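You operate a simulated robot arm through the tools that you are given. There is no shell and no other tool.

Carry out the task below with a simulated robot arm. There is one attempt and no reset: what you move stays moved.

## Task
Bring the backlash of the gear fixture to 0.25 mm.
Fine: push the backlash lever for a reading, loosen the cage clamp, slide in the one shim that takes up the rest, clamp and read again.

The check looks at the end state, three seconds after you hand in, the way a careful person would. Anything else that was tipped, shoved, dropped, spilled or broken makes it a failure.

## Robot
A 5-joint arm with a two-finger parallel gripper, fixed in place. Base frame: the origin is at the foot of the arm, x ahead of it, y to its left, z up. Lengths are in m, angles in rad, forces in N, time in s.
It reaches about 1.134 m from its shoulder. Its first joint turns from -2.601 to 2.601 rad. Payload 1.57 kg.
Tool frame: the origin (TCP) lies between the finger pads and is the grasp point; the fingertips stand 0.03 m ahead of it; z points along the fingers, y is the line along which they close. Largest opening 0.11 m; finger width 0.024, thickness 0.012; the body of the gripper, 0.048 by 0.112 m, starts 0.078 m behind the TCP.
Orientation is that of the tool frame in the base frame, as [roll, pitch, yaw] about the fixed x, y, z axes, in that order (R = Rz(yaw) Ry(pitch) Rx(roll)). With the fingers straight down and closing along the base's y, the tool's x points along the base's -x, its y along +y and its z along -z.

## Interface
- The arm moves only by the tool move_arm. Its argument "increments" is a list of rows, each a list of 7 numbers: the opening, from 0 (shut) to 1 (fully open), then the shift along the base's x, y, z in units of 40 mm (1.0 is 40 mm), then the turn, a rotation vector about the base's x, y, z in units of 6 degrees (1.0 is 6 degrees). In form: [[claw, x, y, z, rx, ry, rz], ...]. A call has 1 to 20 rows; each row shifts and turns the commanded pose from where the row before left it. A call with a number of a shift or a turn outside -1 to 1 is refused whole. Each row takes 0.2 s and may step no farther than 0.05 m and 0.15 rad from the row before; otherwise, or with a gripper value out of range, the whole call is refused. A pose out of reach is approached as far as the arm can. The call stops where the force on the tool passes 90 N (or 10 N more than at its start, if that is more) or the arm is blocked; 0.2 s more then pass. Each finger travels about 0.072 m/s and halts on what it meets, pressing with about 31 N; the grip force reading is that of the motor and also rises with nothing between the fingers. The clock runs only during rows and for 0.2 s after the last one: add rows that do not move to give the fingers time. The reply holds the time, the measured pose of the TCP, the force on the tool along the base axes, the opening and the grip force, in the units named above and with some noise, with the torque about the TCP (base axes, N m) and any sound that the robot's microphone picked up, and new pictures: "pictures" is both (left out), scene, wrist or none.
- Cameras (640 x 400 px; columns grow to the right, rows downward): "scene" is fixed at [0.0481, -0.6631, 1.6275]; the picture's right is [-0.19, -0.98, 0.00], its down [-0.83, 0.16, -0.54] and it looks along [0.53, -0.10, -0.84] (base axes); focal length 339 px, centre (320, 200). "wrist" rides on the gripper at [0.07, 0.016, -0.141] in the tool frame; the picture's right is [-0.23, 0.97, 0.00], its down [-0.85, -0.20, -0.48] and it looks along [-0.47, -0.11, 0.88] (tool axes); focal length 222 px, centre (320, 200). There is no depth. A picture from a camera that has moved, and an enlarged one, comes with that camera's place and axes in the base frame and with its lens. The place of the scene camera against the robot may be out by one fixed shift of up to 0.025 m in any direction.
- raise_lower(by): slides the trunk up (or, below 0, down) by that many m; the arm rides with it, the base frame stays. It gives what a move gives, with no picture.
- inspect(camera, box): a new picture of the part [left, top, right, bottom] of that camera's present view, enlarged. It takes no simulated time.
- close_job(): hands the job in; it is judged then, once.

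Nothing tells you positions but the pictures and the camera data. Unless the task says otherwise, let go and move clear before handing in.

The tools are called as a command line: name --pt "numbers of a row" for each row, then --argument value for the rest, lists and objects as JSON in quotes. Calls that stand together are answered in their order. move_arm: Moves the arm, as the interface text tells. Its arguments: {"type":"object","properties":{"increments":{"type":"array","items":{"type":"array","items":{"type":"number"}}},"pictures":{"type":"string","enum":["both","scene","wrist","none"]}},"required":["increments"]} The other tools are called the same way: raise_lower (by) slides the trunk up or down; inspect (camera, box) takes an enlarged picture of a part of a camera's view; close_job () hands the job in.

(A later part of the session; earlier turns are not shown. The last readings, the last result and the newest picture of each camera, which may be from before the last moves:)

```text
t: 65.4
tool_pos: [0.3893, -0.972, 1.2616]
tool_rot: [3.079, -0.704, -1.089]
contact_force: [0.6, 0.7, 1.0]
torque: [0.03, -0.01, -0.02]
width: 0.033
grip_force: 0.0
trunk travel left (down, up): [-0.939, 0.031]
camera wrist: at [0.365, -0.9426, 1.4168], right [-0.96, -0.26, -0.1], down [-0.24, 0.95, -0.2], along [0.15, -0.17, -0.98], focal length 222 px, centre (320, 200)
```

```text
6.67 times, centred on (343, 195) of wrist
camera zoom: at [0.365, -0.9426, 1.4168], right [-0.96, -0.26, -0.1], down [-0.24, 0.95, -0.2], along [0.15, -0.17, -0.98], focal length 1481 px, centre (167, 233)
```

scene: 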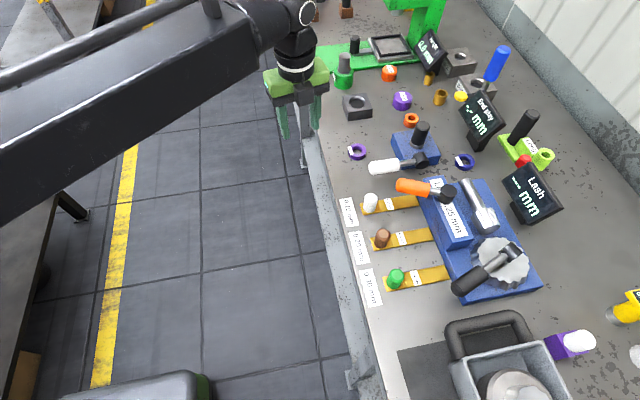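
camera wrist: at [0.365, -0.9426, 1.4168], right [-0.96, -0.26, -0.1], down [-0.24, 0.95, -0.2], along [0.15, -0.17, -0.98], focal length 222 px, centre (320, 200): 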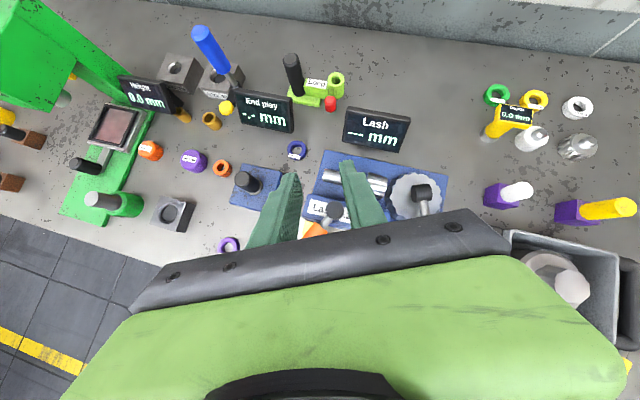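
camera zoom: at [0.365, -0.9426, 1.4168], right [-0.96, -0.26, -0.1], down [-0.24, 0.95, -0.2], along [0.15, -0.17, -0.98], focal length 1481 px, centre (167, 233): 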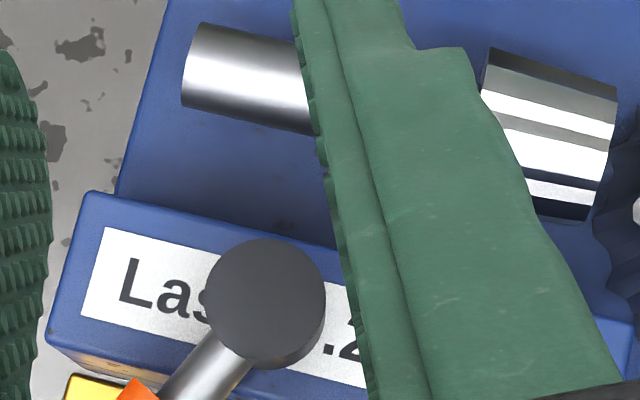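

From above, the space between cage and pinion is bare base too. I'll do one more check: a low, head-on view of the cage's front centre and the clamp hub (previously hidden behind the brown knob). First retract and bring the tool upright.

move_arm --pt "0.3 -0.395 0.985 0 0 0 0" --pt "0.3 -0.395 0.985 0 0 0 0" --pt "0.3 -0.395 0.985 0 0 0 0" --pt "0.3 -0.395 0.985 0 0 0 0" --pt "0.3 -0.395 0.985 0 0 0 0" --pt "0.3 -0.395 0.985 0 0 0 0" --pt "0.3 -0.395 0.985 0 0 0 0" --pt "0.3 0 0 -0.361 0.883 0.357 0" --pt "0.3 0 0 -0.312 0.883 0.357 0" --pt "0.3 0 0 -0.26 0.883 0.357 0" --pt "0.3 0 0 -0.205 0.883 0.357 0" --pt "0.3 0 0 -0.148 0.883 0.357 0" --pt "0.3 0 0 -0.089 0.883 0.357 0" --pt "0.3 0 0 -0.03 0.883 0.357 0" --pictures "none"

move_arm --pt "0 0.22 0.11 0 0 0 -1" --pt "0 0.22 0.11 0 0 0 -1" --pt "0 0.22 0.11 0 0 0 -1" --pt "0 0.22 0.11 0 0 0 -1" --pt "0 0.22 0.11 0 0 0 -1" --pt "0 0.22 0.11 0 0 0 -1" --pt "0 0.22 0.11 0 0 0 -1" --pt "0 0.22 0.11 0 0 0 -1" --pt "0 0.22 0.11 0 0 0 -1" --pt "0 0.22 0.11 0 0 0 -1" --pt "0 0.22 0.11 0 0 0 -1" --pt "0 0.22 0.11 0 0 0 -1" --pt "0 0.22 0.11 0 0 0 -1" --pt "0 0.22 0.11 0 0 0 -1" --pt "0 0.22 0.11 0 0 0 -1" --pictures "none"

move_arm --pt "0 0 0 0 0 0 -1" --pt "0 0 0 0 0 0 -1" --pt "0 0 0 0 0 0 -1" --pt "0 0 0 0 0 0 -1" --pt "0 0 0 0 0 0 -1" --pt "0 0 0 0 0 0 -1" --pt "0 0 0 0 0 0 -1" --pt "0 0 0 0 0 0 -1" --pt "0 0 0 0 0 0 -1" --pt "0 0 0 0 0 0 -1" --pt "0 0 0 0 0 0 -1" --pt "0 0 0 0 0 0 -1" --pt "0 0 0 0 0 0 -1" --pt "0 0 0 0 0 0 -1" --pictures "none"

```text
t: 68.4
tool_pos: [0.2783, -0.6968, 1.2053]
tool_rot: [3.14, -0.005, -1.113]
contact_force: [-0.5, 0.0, -0.2]
torque: [0.02, 0.0, -0.02]
width: 0.0328
grip_force: 0.1
trunk travel left (down, up): [-0.939, 0.031]
```

```text
t: 71.6
tool_pos: [0.2659, -0.7009, 1.2061]
tool_rot: [-3.133, -0.01, -1.143]
contact_force: [0.4, -0.2, -0.4]
torque: [0.03, -0.01, 0.02]
width: 0.0
grip_force: 21.6
out of reach, approached as far as the arm can: row 1, 2, 3, 4, 5, 6, 7, 8, 9, 10, 11, 12, 13, 14, 15
trunk travel left (down, up): [-0.939, 0.031]
```

```text
t: 74.6
tool_pos: [0.2649, -0.6999, 1.2055]
tool_rot: [-3.135, -0.008, -1.145]
contact_force: [0.0, 0.1, 0.0]
torque: [0.02, 0.04, -0.03]
width: 0.0001
grip_force: 21.6
out of reach, approached as far as the arm can: row 1, 2, 3, 4, 5, 6, 7, 8, 9, 10, 11, 12, 13, 14
trunk travel left (down, up): [-0.939, 0.031]
```

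The roll joint has a limit in that direction; I'll spin the other way (back toward inward-facing camera) while shifting in azimuth.

move_arm --pt "0 0.23 0.11 0 0 0 1" --pt "0 0.23 0.11 0 0 0 1" --pt "0 0.23 0.11 0 0 0 1" --pt "0 0.23 0.11 0 0 0 1" --pt "0 0.23 0.11 0 0 0 1" --pt "0 0.23 0.11 0 0 0 1" --pt "0 0.23 0.11 0 0 0 1" --pt "0 0.23 0.11 0 0 0 1" --pt "0 0.23 0.11 0 0 0 1" --pt "0 0.23 0.11 0 0 0 1" --pt "0 0.23 0.11 0 0 0 1" --pt "0 0.23 0.11 0 0 0 1" --pt "0 0.23 0.11 0 0 0 1" --pt "0 0.23 0.11 0 0 0 1" --pt "0 0.23 0.11 0 0 0 1" --pt "0 0.23 0.11 0 0 0 1" --pictures "none"

move_arm --pt "0 0 0 0 0 0 1" --pt "0 0 0 0 0 0 1" --pt "0 0 0 0 0 0 1" --pt "0 0 0 0 0 0 1" --pt "0 0 0 0 0 0 1" --pt "0 0 0 0 0 0 1" --pt "0 0 0 0 0 0 1" --pt "0 0 0 0 0 0 1" --pt "0 0 0 0 0 0 1" --pt "0 0 0 0 0 0 1" --pt "0 0 0 0 0 0 1" --pt "0 0 0 0 0 0 1" --pt "0 0 0 0 0 0 1" --pt "0 0 0 0 0 0 1" --pt "0 0 0 0 0 0 1" --pictures "none"

```text
t: 78.0
tool_pos: [0.4138, -0.6285, 1.2054]
tool_rot: [-3.135, -0.008, 0.535]
contact_force: [0.5, -0.2, -0.4]
torque: [0.0, -0.01, -0.02]
width: 0.0001
grip_force: 21.1
trunk travel left (down, up): [-0.939, 0.031]
```

```text
t: 81.2
tool_pos: [0.4128, -0.6292, 1.2061]
tool_rot: [-3.136, -0.008, 2.107]
contact_force: [-0.5, -0.1, -0.1]
torque: [0.01, -0.01, 0.02]
width: 0.0
grip_force: 20.8
trunk travel left (down, up): [-0.939, 0.031]
```

move_arm --pt "0 0 0 0.033 -0.836 -0.549 0" --pt "0 0 0 0.098 -0.836 -0.549 0" --pt "0 0 0 0.162 -0.836 -0.549 0" --pt "0 0 0 0.226 -0.836 -0.549 0" --pt "0 0 0 0.285 -0.836 -0.549 0" --pt "0 0 0 0.342 -0.836 -0.549 0" --pt "0 0 0 0.395 -0.836 -0.549 0" --pt "0 0 0 0.444 -0.836 -0.549 0" --pt "0 0 0 0.488 -0.836 -0.549 0" --pt "0 0 0 0.527 -0.836 -0.549 0" --pt "0 0.41 -0.63 0 0 0 0" --pt "0 0.41 -0.63 0 0 0 0" --pictures "none"

raise_lower --by -0.35

inspect --camera "wrist" --box '[40, 100, 360, 300]'

inspect --camera "wrist" --box '[140, 150, 260, 225]'

```text
t: 83.8
tool_pos: [0.4457, -0.6828, 1.3222]
tool_rot: [3.067, 1.038, 2.057]
contact_force: [0.6, -0.6, 0.0]
torque: [0.02, -0.01, 0.01]
width: 0.0001
grip_force: 21.3
out of reach, approached as far as the arm can: row 10
trunk travel left (down, up): [-0.939, 0.031]
```

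```text
t: 87.2
tool_pos: [0.4472, -0.682, 0.9744]
tool_rot: [3.067, 1.038, 2.06]
contact_force: [1.0, 0.0, 0.5]
torque: [0.02, -0.01, 0.02]
width: 0.0
grip_force: 21.0
trunk travel left (down, up): [-0.589, 0.381]
```

```text
2.00 times, centred on (200, 200) of wrist
camera zoom: at [0.3784, -0.5407, 0.9866], right [0.88, 0.41, 0.23], down [-0.19, -0.14, 0.97], along [0.43, -0.9, -0.05], focal length 444 px, centre (560, 200)
```

zoom: 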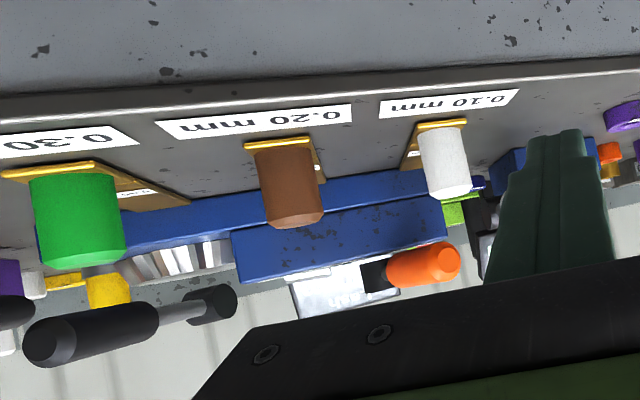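

```text
5.33 times, centred on (200, 188) of wrist
camera zoom: at [0.3784, -0.5407, 0.9866], right [0.88, 0.41, 0.23], down [-0.19, -0.14, 0.97], along [0.43, -0.9, -0.05], focal length 1185 px, centre (960, 267)
```

zoom: 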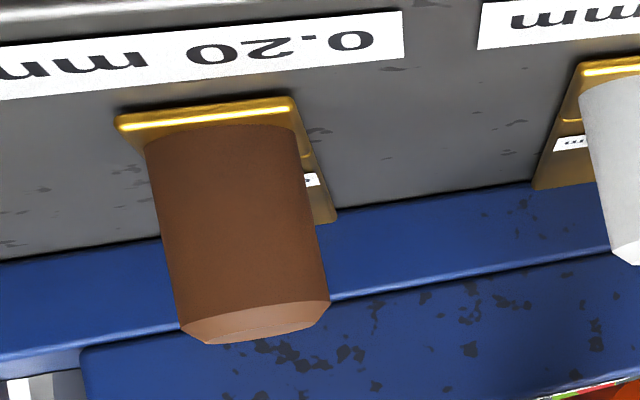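

inspect --camera "wrist" --box '[180, 180, 276, 240]'

inspect --camera "wrist" --box '[110, 180, 206, 240]'

inspect --camera "wrist" --box '[210, 175, 270, 212]'

```text
6.67 times, centred on (228, 210) of wrist
camera zoom: at [0.3784, -0.5407, 0.9866], right [0.88, 0.41, 0.23], down [-0.19, -0.14, 0.97], along [0.43, -0.9, -0.05], focal length 1481 px, centre (933, 133)
```

zoom: 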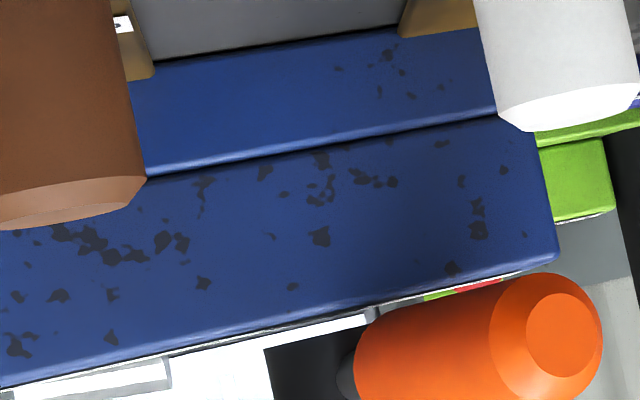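

```text
6.67 times, centred on (158, 210) of wrist
camera zoom: at [0.3784, -0.5407, 0.9866], right [0.88, 0.41, 0.23], down [-0.19, -0.14, 0.97], along [0.43, -0.9, -0.05], focal length 1481 px, centre (1400, 133)
```

zoom: 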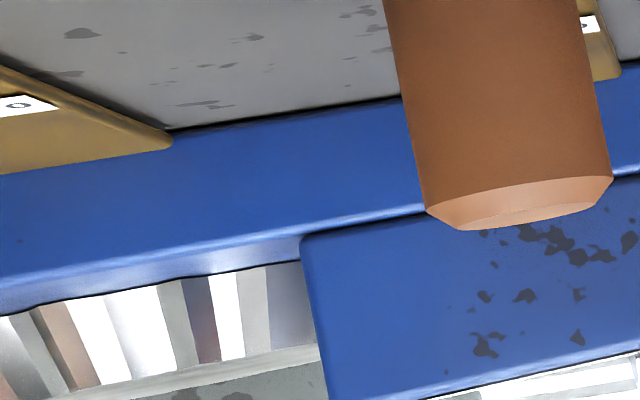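

```text
10.67 times, centred on (240, 194) of wrist
camera zoom: at [0.3784, -0.5407, 0.9866], right [0.88, 0.41, 0.23], down [-0.19, -0.14, 0.97], along [0.43, -0.9, -0.05], focal length 2369 px, centre (1173, 269)
```

zoom: 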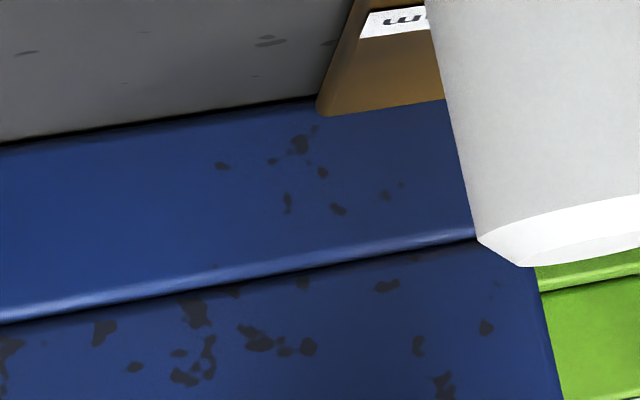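

The front is solid everywhere I can see; the only unseen patch is right behind the 0.20 shim's own tip. I'll go grasp the 0.20 shim (brown knob) with the camera on the outboard side, then look again with it lifted. First raise, bring upright, and spin.

raise_lower --by 0.3

move_arm --pt "0.6 0 0 -0.527 0.836 0.549 0" --pt "0.6 0 0 -0.488 0.836 0.549 0" --pt "0.6 0 0 -0.444 0.836 0.549 0" --pt "0.6 0 0 -0.395 0.836 0.549 0" --pt "0.6 0 0 -0.342 0.836 0.549 0" --pt "0.6 0 0 -0.285 0.836 0.549 0" --pt "0.6 0 0 -0.226 0.836 0.549 0" --pt "0.6 0 0 -0.162 0.836 0.549 0" --pt "0.6 0 0 -0.098 0.836 0.549 0" --pt "0.6 0 0 -0.033 0.836 0.549 0" --pictures "none"

move_arm --pt "0.6 -0.09 -0.08 0 0 0 -0.98" --pt "0.6 -0.09 -0.08 0 0 0 -0.98" --pt "0.6 -0.09 -0.08 0 0 0 -0.98" --pt "0.6 -0.09 -0.08 0 0 0 -0.98" --pt "0.6 -0.09 -0.08 0 0 0 -0.98" --pt "0.6 -0.09 -0.08 0 0 0 -0.98" --pt "0.6 -0.09 -0.08 0 0 0 -0.98" --pt "0.6 -0.09 -0.08 0 0 0 -0.98" --pt "0.6 -0.09 -0.08 0 0 0 -0.98" --pt "0.6 -0.09 -0.08 0 0 0 -0.98" --pt "0.6 -0.09 -0.08 0 0 0 -0.98" --pt "0.6 -0.09 -0.08 0 0 0 -0.98" --pt "0.6 -0.09 -0.08 0 0 0 -0.98" --pt "0.6 -0.09 -0.08 0 0 0 -0.98" --pt "0.6 -0.09 -0.08 0 0 0 -0.98" --pt "0.6 -0.09 -0.08 0 0 0 -0.98" --pictures "none"

move_arm --pt "0.6 -0.09 -0.08 0 0 0 -0.98" --pt "0.6 -0.09 -0.08 0 0 0 -0.98" --pt "0.6 -0.09 -0.08 0 0 0 -0.98" --pt "0.6 -0.09 -0.08 0 0 0 -0.98" --pt "0.6 -0.09 -0.08 0 0 0 -0.98" --pt "0.6 -0.09 -0.08 0 0 0 -0.98" --pt "0.6 -0.09 -0.08 0 0 0 -0.98" --pt "0.6 -0.09 -0.08 0 0 0 -0.98" --pt "0.6 -0.09 -0.08 0 0 0 -0.98" --pt "0.6 -0.09 -0.08 0 0 0 -0.98" --pt "0.6 -0.09 -0.08 0 0 0 -0.98" --pt "0.6 -0.09 -0.08 0 0 0 -0.98" --pt "0.6 -0.09 -0.08 0 0 0 -0.98" --pt "0.6 -0.09 -0.08 0 0 0 -0.98" --pt "0.6 -0.09 -0.08 0 0 0 -0.98" --pictures "none"

```text
t: 90.2
tool_pos: [0.4471, -0.6829, 1.2743]
tool_rot: [3.069, 1.04, 2.059]
contact_force: [1.3, 0.8, -0.4]
torque: [0.01, 0.0, -0.01]
width: 0.0003
grip_force: 21.5
trunk travel left (down, up): [-0.889, 0.081]
```

```text
t: 92.4
tool_pos: [0.4472, -0.6822, 1.1553]
tool_rot: [-3.135, -0.011, 2.103]
contact_force: [0.0, -0.8, -0.4]
torque: [0.0, 0.01, 0.0]
width: 0.0661
grip_force: 0.1
trunk travel left (down, up): [-0.889, 0.081]
```

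```text
t: 95.8
tool_pos: [0.3893, -0.7329, 1.1559]
tool_rot: [-3.135, -0.008, 0.46]
contact_force: [-1.2, 0.9, -0.9]
torque: [-0.05, -0.03, -0.04]
width: 0.0663
grip_force: 0.0
trunk travel left (down, up): [-0.889, 0.081]
```

```text
t: 99.0
tool_pos: [0.3339, -0.7812, 1.1565]
tool_rot: [-3.134, -0.01, -1.079]
contact_force: [0.7, -0.3, -0.4]
torque: [0.04, 0.0, -0.02]
width: 0.0658
grip_force: 0.0
trunk travel left (down, up): [-0.889, 0.081]
```

move_arm --pt "0.6 0 0 0.026 -0.8175 -0.3494 0" --pt "0.6 0 0 0.078 -0.8175 -0.3494 0" --pt "0.6 0 0 0.129 -0.8175 -0.3494 0" --pt "0.6 0 0 0.179 -0.8175 -0.3494 0" --pt "0.6 0 0 0.227 -0.8175 -0.3494 0" --pt "0.6 0 0 0.273 -0.8175 -0.3494 0" --pt "0.6 0.2 -0.82 0 0 0 -0.058" --pt "0.6 0.2 -0.82 0 0 0 -0.058" --pictures "wrist"

inspect --camera "wrist" --box '[200, 80, 440, 230]'

```text
t: 100.8
tool_pos: [0.3513, -0.8495, 1.1942]
tool_rot: [3.095, -0.566, -1.074]
contact_force: [-1.0, 0.0, 0.4]
torque: [0.0, 0.0, -0.04]
width: 0.0661
grip_force: 0.1
out of reach, approached as far as the arm can: row 2
trunk travel left (down, up): [-0.889, 0.081]
camera wrist: at [0.3355, -0.8384, 1.3513], right [-0.96, -0.27, -0.08], down [-0.27, 0.96, -0.06], along [0.1, -0.04, -0.99], focal length 222 px, centre (320, 200)
```

wrist: 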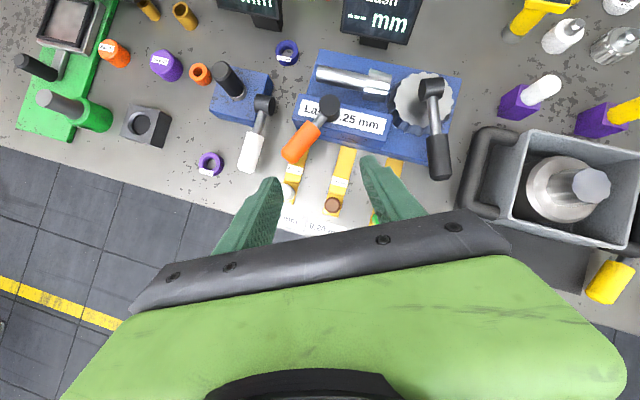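

```text
2.67 times, centred on (320, 155) of wrist
camera zoom: at [0.3355, -0.8384, 1.3513], right [-0.96, -0.27, -0.08], down [-0.27, 0.96, -0.06], along [0.1, -0.04, -0.99], focal length 592 px, centre (320, 320)
```

zoom: 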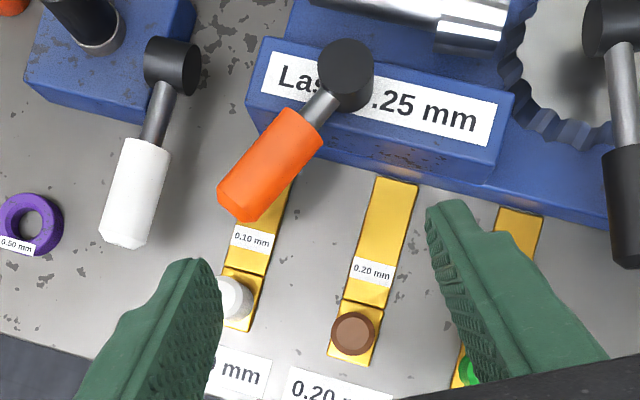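

inspect --camera "wrist" --box '[290, 110, 410, 185]'

inspect --camera "wrist" --box '[325, 115, 373, 145]'

inspect --camera "wrist" --box '[370, 115, 418, 145]'

```text
5.33 times, centred on (350, 148) of wrist
camera zoom: at [0.3355, -0.8384, 1.3513], right [-0.96, -0.27, -0.08], down [-0.27, 0.96, -0.06], along [0.1, -0.04, -0.99], focal length 1185 px, centre (160, 480)
```

zoom: 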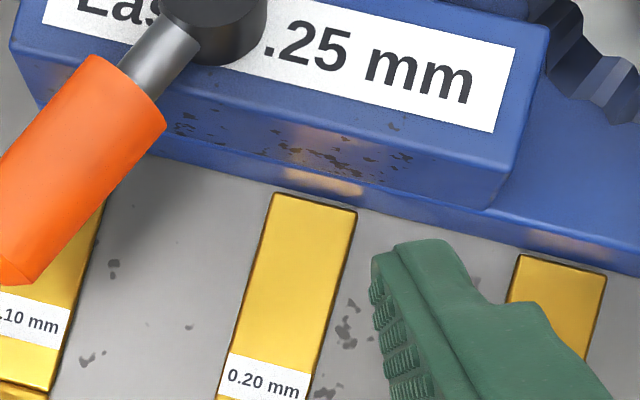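

```text
13.33 times, centred on (349, 130) of wrist
camera zoom: at [0.3355, -0.8384, 1.3513], right [-0.96, -0.27, -0.08], down [-0.27, 0.96, -0.06], along [0.1, -0.04, -0.99], focal length 2962 px, centre (-67, 1133)
```

zoom: 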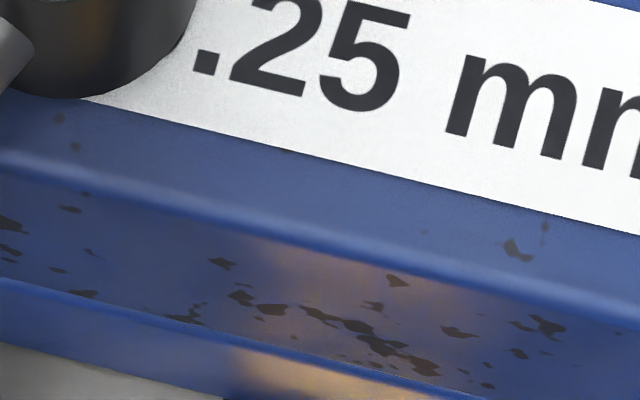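

```text
13.33 times, centred on (394, 130) of wrist
camera zoom: at [0.3355, -0.8384, 1.3513], right [-0.96, -0.27, -0.08], down [-0.27, 0.96, -0.06], along [0.1, -0.04, -0.99], focal length 2962 px, centre (-667, 1133)
```

zoom: 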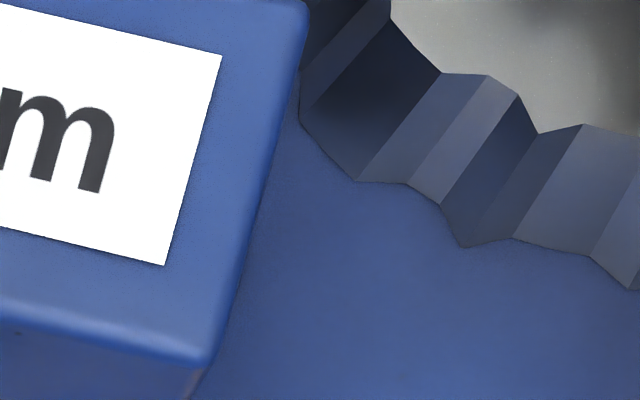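

Overhead view is excellent: the 0.20 knob is centred between the fingers at ≈(0.352,−0.852). Lowering toward it in stages.

raise_lower --by -0.2

inspect --camera "wrist" --box '[200, 80, 440, 230]'

```text
t: 103.0
tool_pos: [0.3501, -0.8477, 0.9927]
tool_rot: [3.094, -0.565, -1.073]
contact_force: [-0.3, 0.1, -0.8]
torque: [0.01, 0.0, 0.01]
width: 0.0659
grip_force: 0.1
trunk travel left (down, up): [-0.689, 0.281]
```

```text
2.67 times, centred on (320, 155) of wrist
camera zoom: at [0.3352, -0.8377, 1.1514], right [-0.96, -0.27, -0.08], down [-0.27, 0.96, -0.06], along [0.1, -0.04, -0.99], focal length 592 px, centre (320, 320)
```

zoom: 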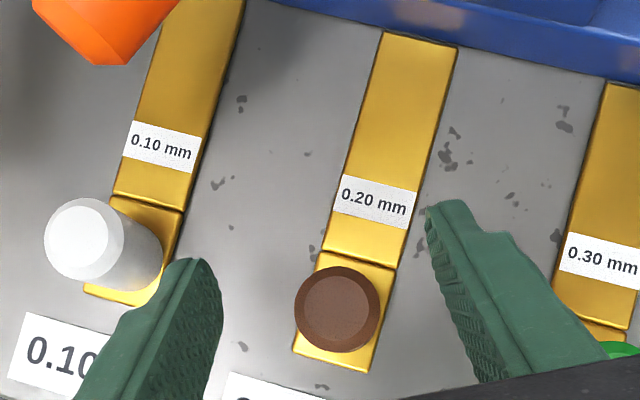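

raise_lower --by -0.048

inspect --camera "wrist" --box '[200, 80, 440, 230]'

```text
t: 103.9
tool_pos: [0.3512, -0.8476, 0.9444]
tool_rot: [3.093, -0.565, -1.073]
contact_force: [0.0, -0.3, 0.0]
torque: [0.0, 0.0, -0.01]
width: 0.0662
grip_force: 0.1
trunk travel left (down, up): [-0.641, 0.329]
```

```text
2.67 times, centred on (320, 155) of wrist
camera zoom: at [0.3353, -0.8377, 1.1034], right [-0.96, -0.27, -0.08], down [-0.27, 0.96, -0.06], along [0.1, -0.04, -0.99], focal length 592 px, centre (320, 320)
```

zoom: 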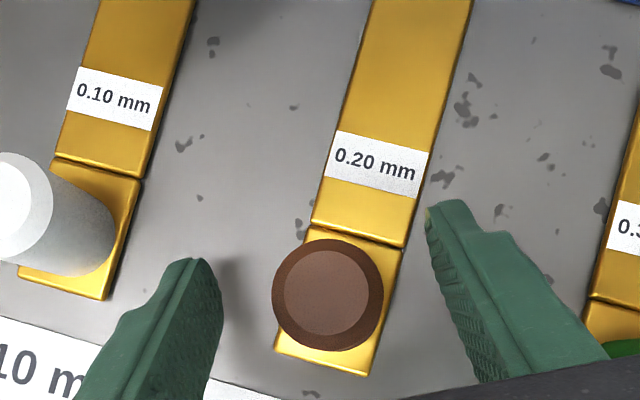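

raise_lower --by -0.011

move_arm --pt "0.45 0 0 0 0 0 0" --pt "0.3 0 0 0 0 0 0" --pt "0.15 0 0 0 0 0 0" --pt "0 0 0 0 0 0 0" --pt "0 0 0 0 0 0 0" --pt "0 0 0 0 0 0 0" --pictures "wrist"

inspect --camera "wrist" --box '[200, 80, 440, 230]'

```text
t: 104.5
tool_pos: [0.351, -0.8482, 0.9336]
tool_rot: [3.093, -0.567, -1.073]
contact_force: [-0.2, 0.0, 0.8]
torque: [-0.03, 0.01, 0.0]
width: 0.0659
grip_force: 0.0
trunk travel left (down, up): [-0.63, 0.34]
```

```text
t: 105.9
tool_pos: [0.3495, -0.8479, 0.9331]
tool_rot: [3.096, -0.565, -1.073]
contact_force: [-13.5, -6.5, 1.1]
torque: [0.47, -1.09, -0.18]
width: 0.0302
grip_force: 39.8
trunk travel left (down, up): [-0.63, 0.34]
camera wrist: at [0.3333, -0.8384, 1.0924], right [-0.96, -0.27, -0.08], down [-0.27, 0.96, -0.06], along [0.1, -0.04, -0.99], focal length 222 px, centre (320, 200)
```

wrist: 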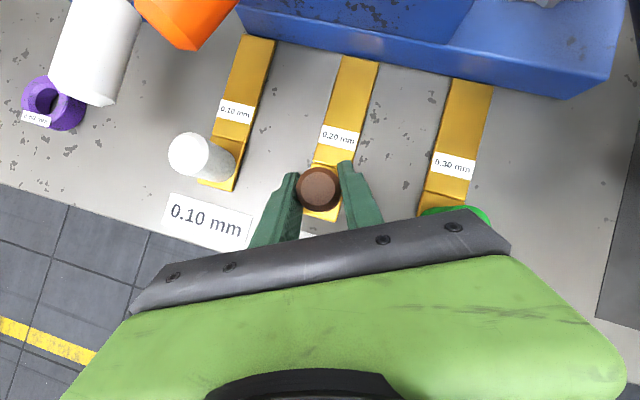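

```text
2.67 times, centred on (320, 155) of wrist
camera zoom: at [0.3333, -0.8384, 1.0924], right [-0.96, -0.27, -0.08], down [-0.27, 0.96, -0.06], along [0.1, -0.04, -0.99], focal length 592 px, centre (320, 320)
```

zoom: 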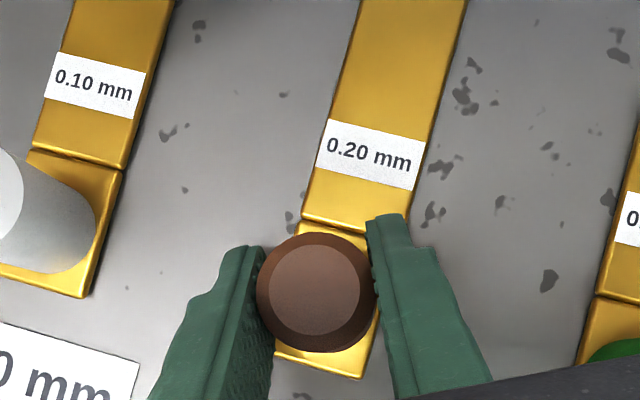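

Gripped the knob (width 0.030). There's some side load because the knob wasn't perfectly centred; I'll lift slightly and see it settle.

raise_lower --by 0.012

inspect --camera "wrist" --box '[200, 30, 440, 180]'

```text
t: 106.5
tool_pos: [0.3513, -0.851, 0.9437]
tool_rot: [3.094, -0.563, -1.073]
contact_force: [-10.8, -10.9, -22.7]
torque: [0.48, -0.62, 0.03]
width: 0.0297
grip_force: 39.3
trunk travel left (down, up): [-0.642, 0.328]
```

```text
2.67 times, centred on (320, 105) of wrist
camera zoom: at [0.3349, -0.8407, 1.1022], right [-0.96, -0.27, -0.08], down [-0.27, 0.96, -0.06], along [0.1, -0.04, -0.99], focal length 592 px, centre (320, 453)
```

zoom: 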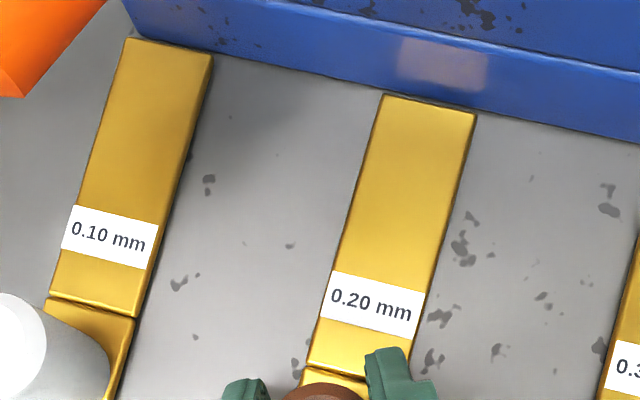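

Lifting met a firm 23 N resistance and the shim stayed flat: the shims appear to be guided (captive) and only slide along −y, straight into the fixture. So I'll release, lower back, re-centre, regrip, and slide it inward instead of lifting.

move_arm --pt "0.3 0 0 0 0 0 0" --pt "0.4 0 0 0 0 0 0" --pt "0.4 -0.05 -0.025 0 0 0 0" --pictures "none"

inspect --camera "wrist" --box '[200, 80, 440, 230]'

inspect --camera "scene" --box '[330, 170, 490, 310]'

```text
t: 107.3
tool_pos: [0.3494, -0.85, 0.9462]
tool_rot: [3.093, -0.565, -1.073]
contact_force: [0.6, -1.1, 0.1]
torque: [0.0, -0.02, 0.02]
width: 0.044
grip_force: 0.0
trunk travel left (down, up): [-0.642, 0.328]
```

```text
2.67 times, centred on (320, 155) of wrist
camera zoom: at [0.3336, -0.8386, 1.1045], right [-0.96, -0.27, -0.08], down [-0.27, 0.96, -0.06], along [0.1, -0.04, -0.99], focal length 592 px, centre (320, 320)
```

zoom: 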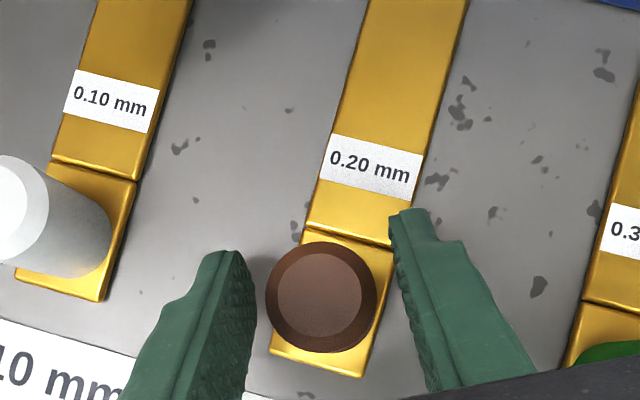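

```text
2.86 times, centred on (410, 240) of scene
camera zoom: at [0.0481, -0.6631, 1.6275], right [-0.19, -0.98, 0.0], down [-0.83, 0.16, -0.54], along [0.53, -0.1, -0.84], focal length 968 px, centre (63, 86)
```

zoom: 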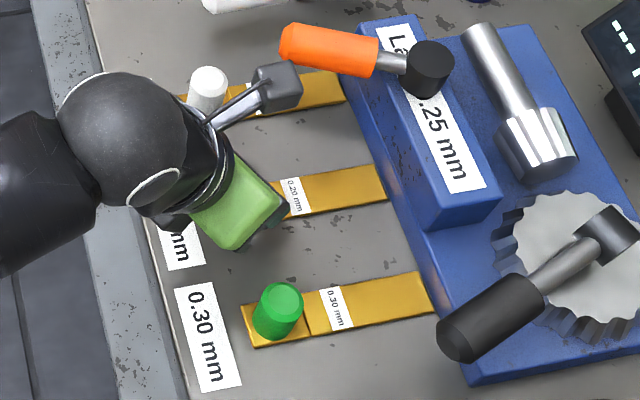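

raise_lower --by -0.012

move_arm --pt "0.3 0 0 0 0 0 0" --pt "0.2 0 0 0 0 0 0" --pt "0 0 0 0 0 0 0" --pt "0 0 0 0 0 0 0" --pictures "none"

```text
t: 107.9
tool_pos: [0.3498, -0.8488, 0.9338]
tool_rot: [3.093, -0.566, -1.072]
contact_force: [0.0, -0.4, 0.1]
torque: [-0.02, 0.01, -0.03]
width: 0.044
grip_force: 0.0
trunk travel left (down, up): [-0.63, 0.34]
```

```text
t: 108.9
tool_pos: [0.3486, -0.8492, 0.9337]
tool_rot: [3.095, -0.566, -1.075]
contact_force: [-0.6, 0.0, 0.2]
torque: [0.71, -1.18, -0.1]
width: 0.0301
grip_force: 39.3
trunk travel left (down, up): [-0.63, 0.34]
```

Gripped with no side load. Now sliding it along −y in small steps, watching the force.

move_arm --pt "0 0 -0.1 0 0 0 -0.016" --pt "0 0 -0.1 0 0 0 -0.016" --pictures "none"

inspect --camera "wrist" --box '[200, 0, 440, 150]'

```text
t: 109.5
tool_pos: [0.3486, -0.8563, 0.9345]
tool_rot: [3.094, -0.564, -1.076]
contact_force: [-0.2, 0.8, 0.8]
torque: [1.03, -1.01, -0.07]
width: 0.0303
grip_force: 39.5
trunk travel left (down, up): [-0.63, 0.34]
```

```text
2.67 times, centred on (320, 75) of wrist
camera zoom: at [0.3334, -0.8467, 1.0924], right [-0.96, -0.27, -0.08], down [-0.27, 0.96, -0.06], along [0.1, -0.04, -0.99], focal length 592 px, centre (320, 533)
```

zoom: 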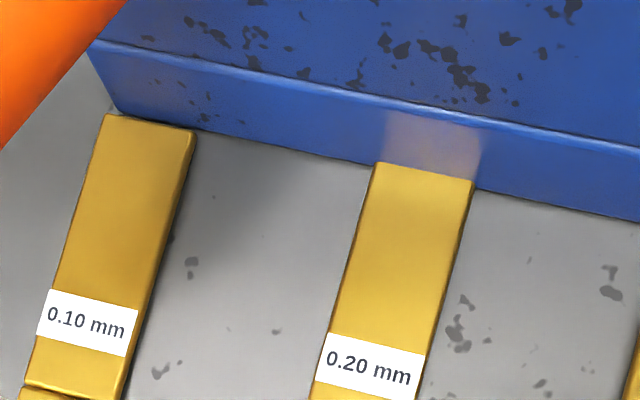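

The shim slides freely and its tip is now at the base's foot. Continuing in small steps to see whether it enters.

move_arm --pt "0 0 -0.1 0 0 0 -0.016" --pt "0 0 -0.1 0 0 0 -0.016" --pictures "none"

inspect --camera "wrist" --box '[200, 0, 440, 150]'

```text
t: 110.1
tool_pos: [0.3494, -0.8648, 0.934]
tool_rot: [3.094, -0.565, -1.081]
contact_force: [-2.5, -0.1, -0.7]
torque: [0.96, -0.99, -0.06]
width: 0.0301
grip_force: 39.4
trunk travel left (down, up): [-0.63, 0.34]
```

```text
2.67 times, centred on (320, 75) of wrist
camera zoom: at [0.3335, -0.8548, 1.0924], right [-0.96, -0.27, -0.08], down [-0.26, 0.96, -0.06], along [0.1, -0.04, -0.99], focal length 592 px, centre (320, 533)
```

zoom: 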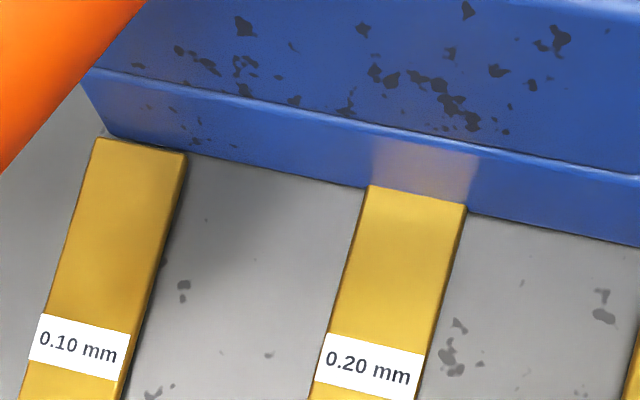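

It is entering under the base with no resistance — each shim slides straight into the fixture. Continuing.

move_arm --pt "0 0 -0.15 0 0 0 -0.024" --pt "0 0 -0.15 0 0 0 -0.024" --pt "0 0 -0.15 0 0 0 -0.024" --pt "0 0 -0.15 0 0 0 -0.024" --pictures "none"

inspect --camera "wrist" --box '[200, 30, 440, 180]'

```text
t: 111.1
tool_pos: [0.3497, -0.8888, 0.9346]
tool_rot: [3.093, -0.566, -1.091]
contact_force: [-0.3, 0.3, 1.9]
torque: [1.01, -0.98, -0.07]
width: 0.0301
grip_force: 39.3
trunk travel left (down, up): [-0.63, 0.34]
```

```text
2.67 times, centred on (320, 105) of wrist
camera zoom: at [0.3336, -0.8786, 1.0924], right [-0.96, -0.26, -0.08], down [-0.25, 0.97, -0.06], along [0.1, -0.04, -0.99], focal length 592 px, centre (320, 453)
```

zoom: 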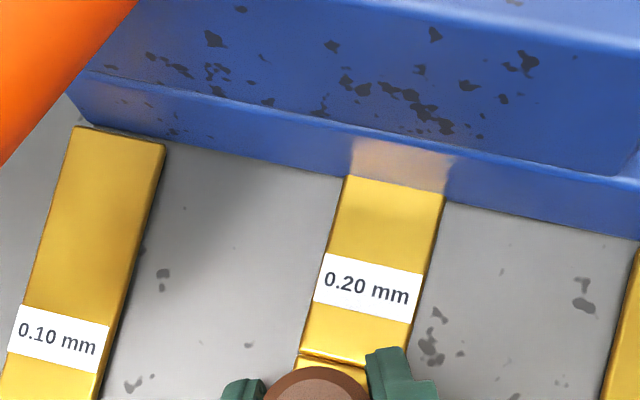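

move_arm --pt "0 0 -0.15 0 0 0 -0.024" --pt "0 0 -0.15 0 0 0 -0.024" --pt "0 0 -0.15 0 0 0 -0.024" --pt "0 0 -0.15 0 0 0 -0.024" --pictures "none"

inspect --camera "wrist" --box '[200, 50, 440, 200]'

```text
t: 112.1
tool_pos: [0.3557, -0.9091, 0.9371]
tool_rot: [3.096, -0.567, -1.099]
contact_force: [29.3, 36.8, 7.8]
torque: [-0.15, 0.01, -0.6]
width: 0.0296
grip_force: 38.8
trunk travel left (down, up): [-0.63, 0.34]
```

```text
2.67 times, centred on (320, 125) of wrist
camera zoom: at [0.3393, -0.8982, 1.0949], right [-0.96, -0.25, -0.08], down [-0.25, 0.97, -0.06], along [0.1, -0.04, -0.99], focal length 592 px, centre (320, 400)
```

zoom: 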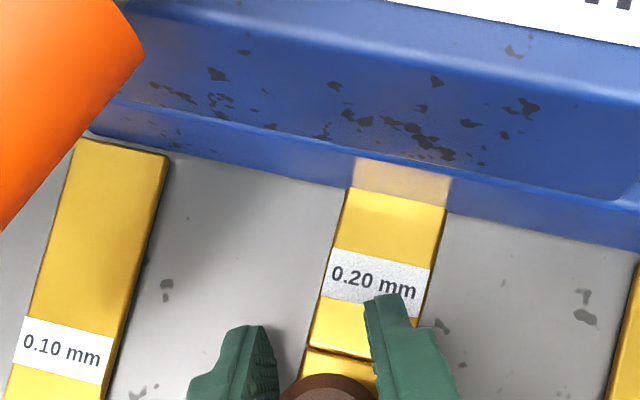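

The shim stopped hard after about 48 mm of travel (its tongue now spans the cage's full depth); the fingers then slid along the knob. I'll release and check.

move_arm --pt "0.15 -0.1 0.2 0 0 0 0" --pt "0.4 0 0 0 0 0 0" --pt "0.5 0 0 0 0 0 0" --pt "0.5 0 0 0 0 0 0" --pictures "none"

inspect --camera "wrist" --box '[200, 50, 440, 200]'

inspect --camera "scene" --box '[330, 150, 570, 300]'

```text
t: 113.1
tool_pos: [0.3439, -0.9044, 0.9342]
tool_rot: [3.093, -0.566, -1.099]
contact_force: [0.2, -0.2, 0.4]
torque: [0.0, -0.02, 0.02]
width: 0.0552
grip_force: 0.0
trunk travel left (down, up): [-0.63, 0.34]
```

```text
2.67 times, centred on (320, 125) of wrist
camera zoom: at [0.3289, -0.8944, 1.0923], right [-0.97, -0.25, -0.08], down [-0.24, 0.97, -0.06], along [0.09, -0.04, -0.99], focal length 592 px, centre (320, 400)
```

zoom: 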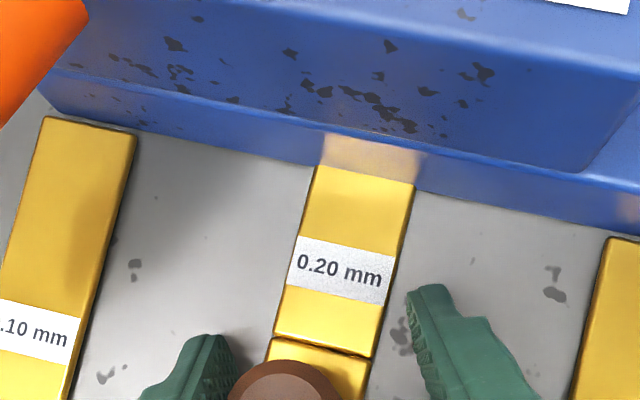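

```text
2.67 times, centred on (450, 225) of scene
camera zoom: at [0.0481, -0.6631, 1.6275], right [-0.19, -0.98, 0.0], down [-0.83, 0.16, -0.54], along [0.53, -0.1, -0.84], focal length 904 px, centre (-27, 133)
```

zoom: 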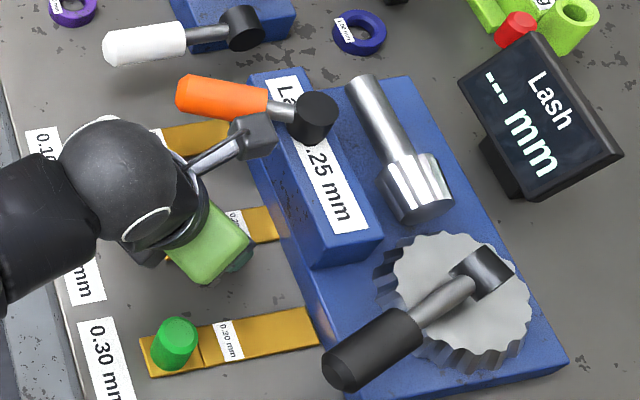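

The 0.20 shim is seated at its stop. Now raise clear, close the fingers, and move to the +x side of the orange lever to swing it back to clamped.

raise_lower --by 0.16

move_arm --pt "0 0 0 0 0 0 0" --pt "0 0.952 -0.14 0 0 0 0.312" --pt "0 0.952 -0.14 0 0 0 0.312" --pt "0 0.952 -0.14 0 0 0 0.312" --pictures "wrist"

inspect --camera "wrist" --box '[200, 60, 440, 210]'

```text
t: 114.9
tool_pos: [0.3443, -0.9046, 1.0931]
tool_rot: [3.09, -0.566, -1.1]
contact_force: [0.7, -0.2, 0.2]
torque: [0.01, 0.0, -0.04]
width: 0.0549
grip_force: 0.0
trunk travel left (down, up): [-0.79, 0.18]
```

```text
t: 115.9
tool_pos: [0.4601, -0.9215, 1.0938]
tool_rot: [3.092, -0.565, -1.002]
contact_force: [0.4, 1.2, 0.8]
torque: [0.0, 0.01, -0.01]
width: 0.0
grip_force: 21.3
trunk travel left (down, up): [-0.79, 0.18]
camera wrist: at [0.4433, -0.913, 1.2521], right [-0.94, -0.34, -0.08], down [-0.34, 0.94, -0.06], along [0.1, -0.03, -0.99], focal length 222 px, centre (320, 200)
```

wrist: 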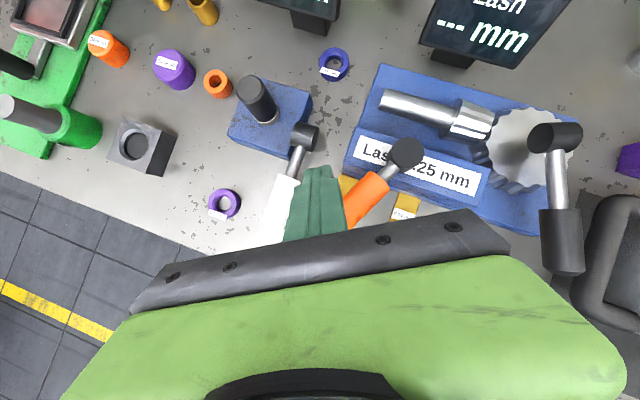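

```text
2.67 times, centred on (320, 135) of wrist
camera zoom: at [0.4433, -0.913, 1.2521], right [-0.94, -0.34, -0.08], down [-0.34, 0.94, -0.06], along [0.1, -0.03, -0.99], focal length 592 px, centre (320, 373)
```

zoom: 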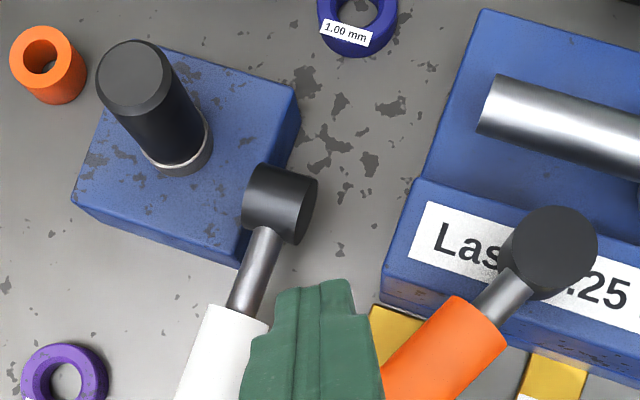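

move_arm --pt "0 0.13 -0.065 0 0 0 0.03" --pictures "none"

raise_lower --by -0.05

inspect --camera "wrist" --box '[200, 60, 440, 210]'

```text
t: 116.3
tool_pos: [0.4656, -0.925, 1.0947]
tool_rot: [3.092, -0.565, -0.998]
contact_force: [0.0, 0.0, 0.3]
torque: [0.01, -0.03, -0.01]
width: 0.0001
grip_force: 21.1
trunk travel left (down, up): [-0.79, 0.18]
```

```text
t: 117.2
tool_pos: [0.4643, -0.9243, 1.0443]
tool_rot: [3.092, -0.567, -1.0]
contact_force: [-0.2, -0.4, -0.4]
torque: [0.0, 0.0, 0.02]
width: 0.0
grip_force: 21.0
trunk travel left (down, up): [-0.74, 0.23]
```

```text
2.67 times, centred on (320, 135) of wrist
camera zoom: at [0.448, -0.9154, 1.2025], right [-0.94, -0.34, -0.08], down [-0.34, 0.94, -0.06], along [0.1, -0.03, -0.99], focal length 592 px, centre (320, 373)
```

zoom: 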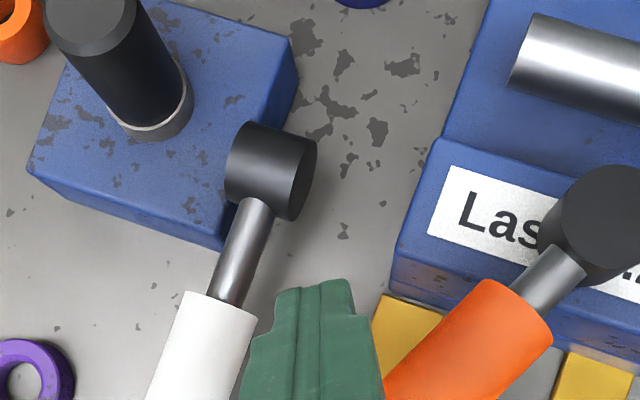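

raise_lower --by -0.016

raise_lower --by -0.014

inspect --camera "wrist" --box '[200, 60, 440, 210]'

```text
t: 117.8
tool_pos: [0.4651, -0.9245, 1.0277]
tool_rot: [3.092, -0.565, -1.0]
contact_force: [-0.3, -0.2, -0.2]
torque: [-0.01, 0.0, -0.03]
width: 0.0
grip_force: 21.3
trunk travel left (down, up): [-0.724, 0.246]
```

```text
t: 118.5
tool_pos: [0.4641, -0.9239, 1.0142]
tool_rot: [3.093, -0.567, -0.997]
contact_force: [-1.0, -0.1, -0.1]
torque: [-0.03, 0.01, -0.01]
width: 0.0
grip_force: 21.8
trunk travel left (down, up): [-0.71, 0.26]
```

```text
2.67 times, centred on (320, 135) of wrist
camera zoom: at [0.4482, -0.9153, 1.1724], right [-0.94, -0.34, -0.08], down [-0.34, 0.94, -0.06], along [0.1, -0.03, -0.99], focal length 592 px, centre (320, 373)
```

zoom: 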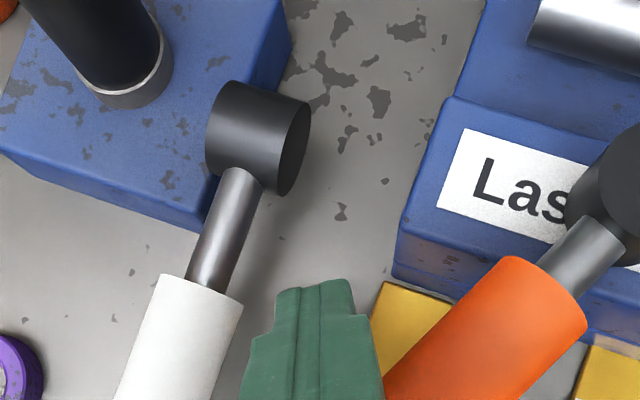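

Fingertip is between the levers with clearance. Sweeping the orange lever counter-clockwise back toward its clamped position.

move_arm --pt "0 -0.195 0.03 0 0 0 -0.06" --pt "0 -0.195 0.15 0 0 0 -0.04" --pt "0 -0.195 0.155 0 0 0 -0.04" --pt "0 -0.23 0.112 0 0 0 -0.06" --pt "0 -0.23 0.112 0 0 0 -0.06" --pt "0 -0.22 0.054 0 0 0 -0.068" --pt "0 -0.22 0.054 0 0 0 -0.068" --pictures "none"

inspect --camera "wrist" --box '[200, 60, 440, 210]'

```text
t: 120.1
tool_pos: [0.4054, -0.897, 1.0152]
tool_rot: [3.094, -0.563, -1.04]
contact_force: [0.6, -0.8, -0.4]
torque: [0.02, 0.0, 0.02]
width: 0.0
grip_force: 21.5
trunk travel left (down, up): [-0.71, 0.26]
```

```text
2.67 times, centred on (320, 135) of wrist
camera zoom: at [0.3892, -0.8874, 1.1722], right [-0.95, -0.3, -0.08], down [-0.3, 0.95, -0.06], along [0.1, -0.03, -0.99], focal length 592 px, centre (320, 373)
```

zoom: 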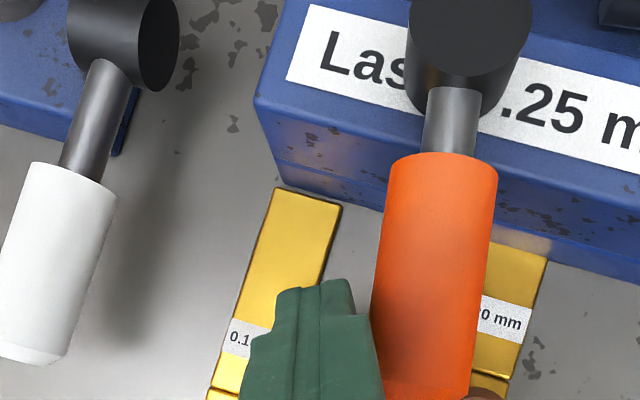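

move_arm --pt "0 -0.226 0.008 0 0 0 -0.077" --pt "0 -0.226 0.008 0 0 0 -0.077" --pt "0 -0.1 -0.01 0 0 0 -0.036" --pictures "none"

inspect --camera "wrist" --box '[200, 60, 440, 210]'

```text
t: 120.9
tool_pos: [0.3839, -0.8966, 1.0149]
tool_rot: [3.092, -0.564, -1.061]
contact_force: [1.4, -1.7, -0.3]
torque: [0.03, -0.04, 0.04]
width: 0.0
grip_force: 21.7
trunk travel left (down, up): [-0.71, 0.26]
```

```text
2.67 times, centred on (320, 135) of wrist
camera zoom: at [0.3675, -0.8876, 1.1722], right [-0.95, -0.29, -0.08], down [-0.28, 0.96, -0.06], along [0.1, -0.04, -0.99], focal length 592 px, centre (320, 373)
```

zoom: 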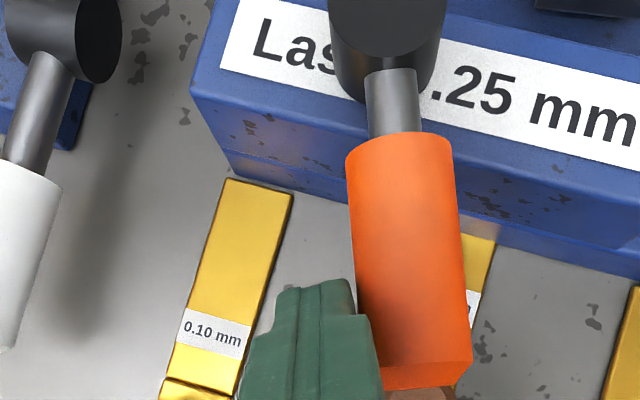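

move_arm --pt "0 -0.1 -0.02 0 0 0 -0.036" --pt "0 -0.08 -0.02 0 0 0 -0.03" --pictures "none"

```text
t: 121.5
tool_pos: [0.3767, -0.8979, 1.0131]
tool_rot: [3.093, -0.566, -1.068]
contact_force: [5.6, -0.8, 0.2]
torque: [-0.03, -0.09, 0.02]
width: 0.0
grip_force: 21.5
trunk travel left (down, up): [-0.71, 0.26]
```

move_arm --pt "0 -0.08 -0.02 0 0 0 -0.03" --pt "0 -0.05 -0.01 0 0 0 -0.02" --pictures "none"

inspect --camera "wrist" --box '[200, 60, 440, 210]'

inspect --camera "scene" --box '[440, 160, 600, 260]'

```text
t: 122.1
tool_pos: [0.3754, -0.8986, 1.0135]
tool_rot: [3.095, -0.566, -1.071]
contact_force: [24.8, 4.2, 1.3]
torque: [0.05, -0.43, 0.08]
width: 0.0
grip_force: 21.4
trunk travel left (down, up): [-0.71, 0.26]
```

```text
2.67 times, centred on (320, 135) of wrist
camera zoom: at [0.3597, -0.8886, 1.1721], right [-0.96, -0.28, -0.08], down [-0.27, 0.96, -0.06], along [0.1, -0.04, -0.99], focal length 592 px, centre (320, 373)
```

zoom: 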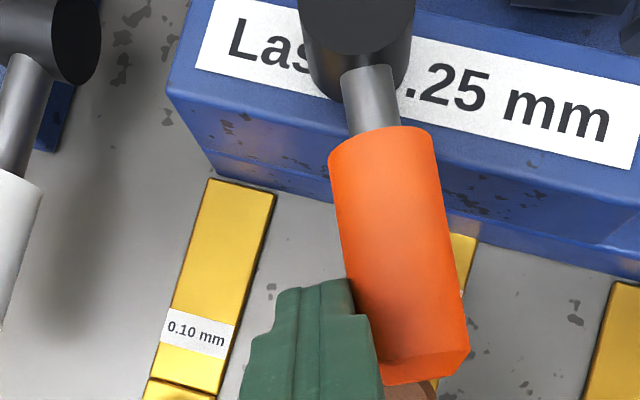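

```text
4.00 times, centred on (520, 210) of scene
camera zoom: at [0.0481, -0.6631, 1.6275], right [-0.19, -0.98, 0.0], down [-0.83, 0.16, -0.54], along [0.53, -0.1, -0.84], focal length 1355 px, centre (-480, 160)
```

zoom: 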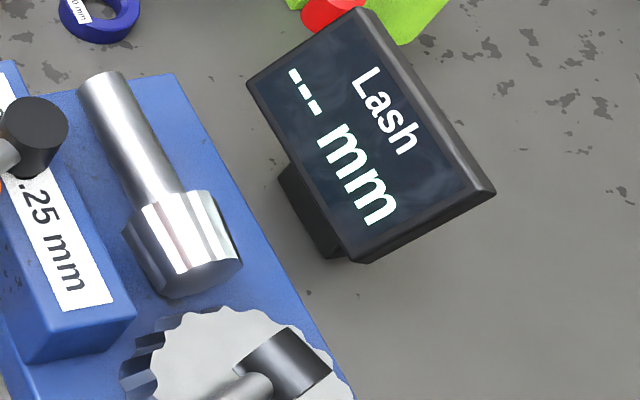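

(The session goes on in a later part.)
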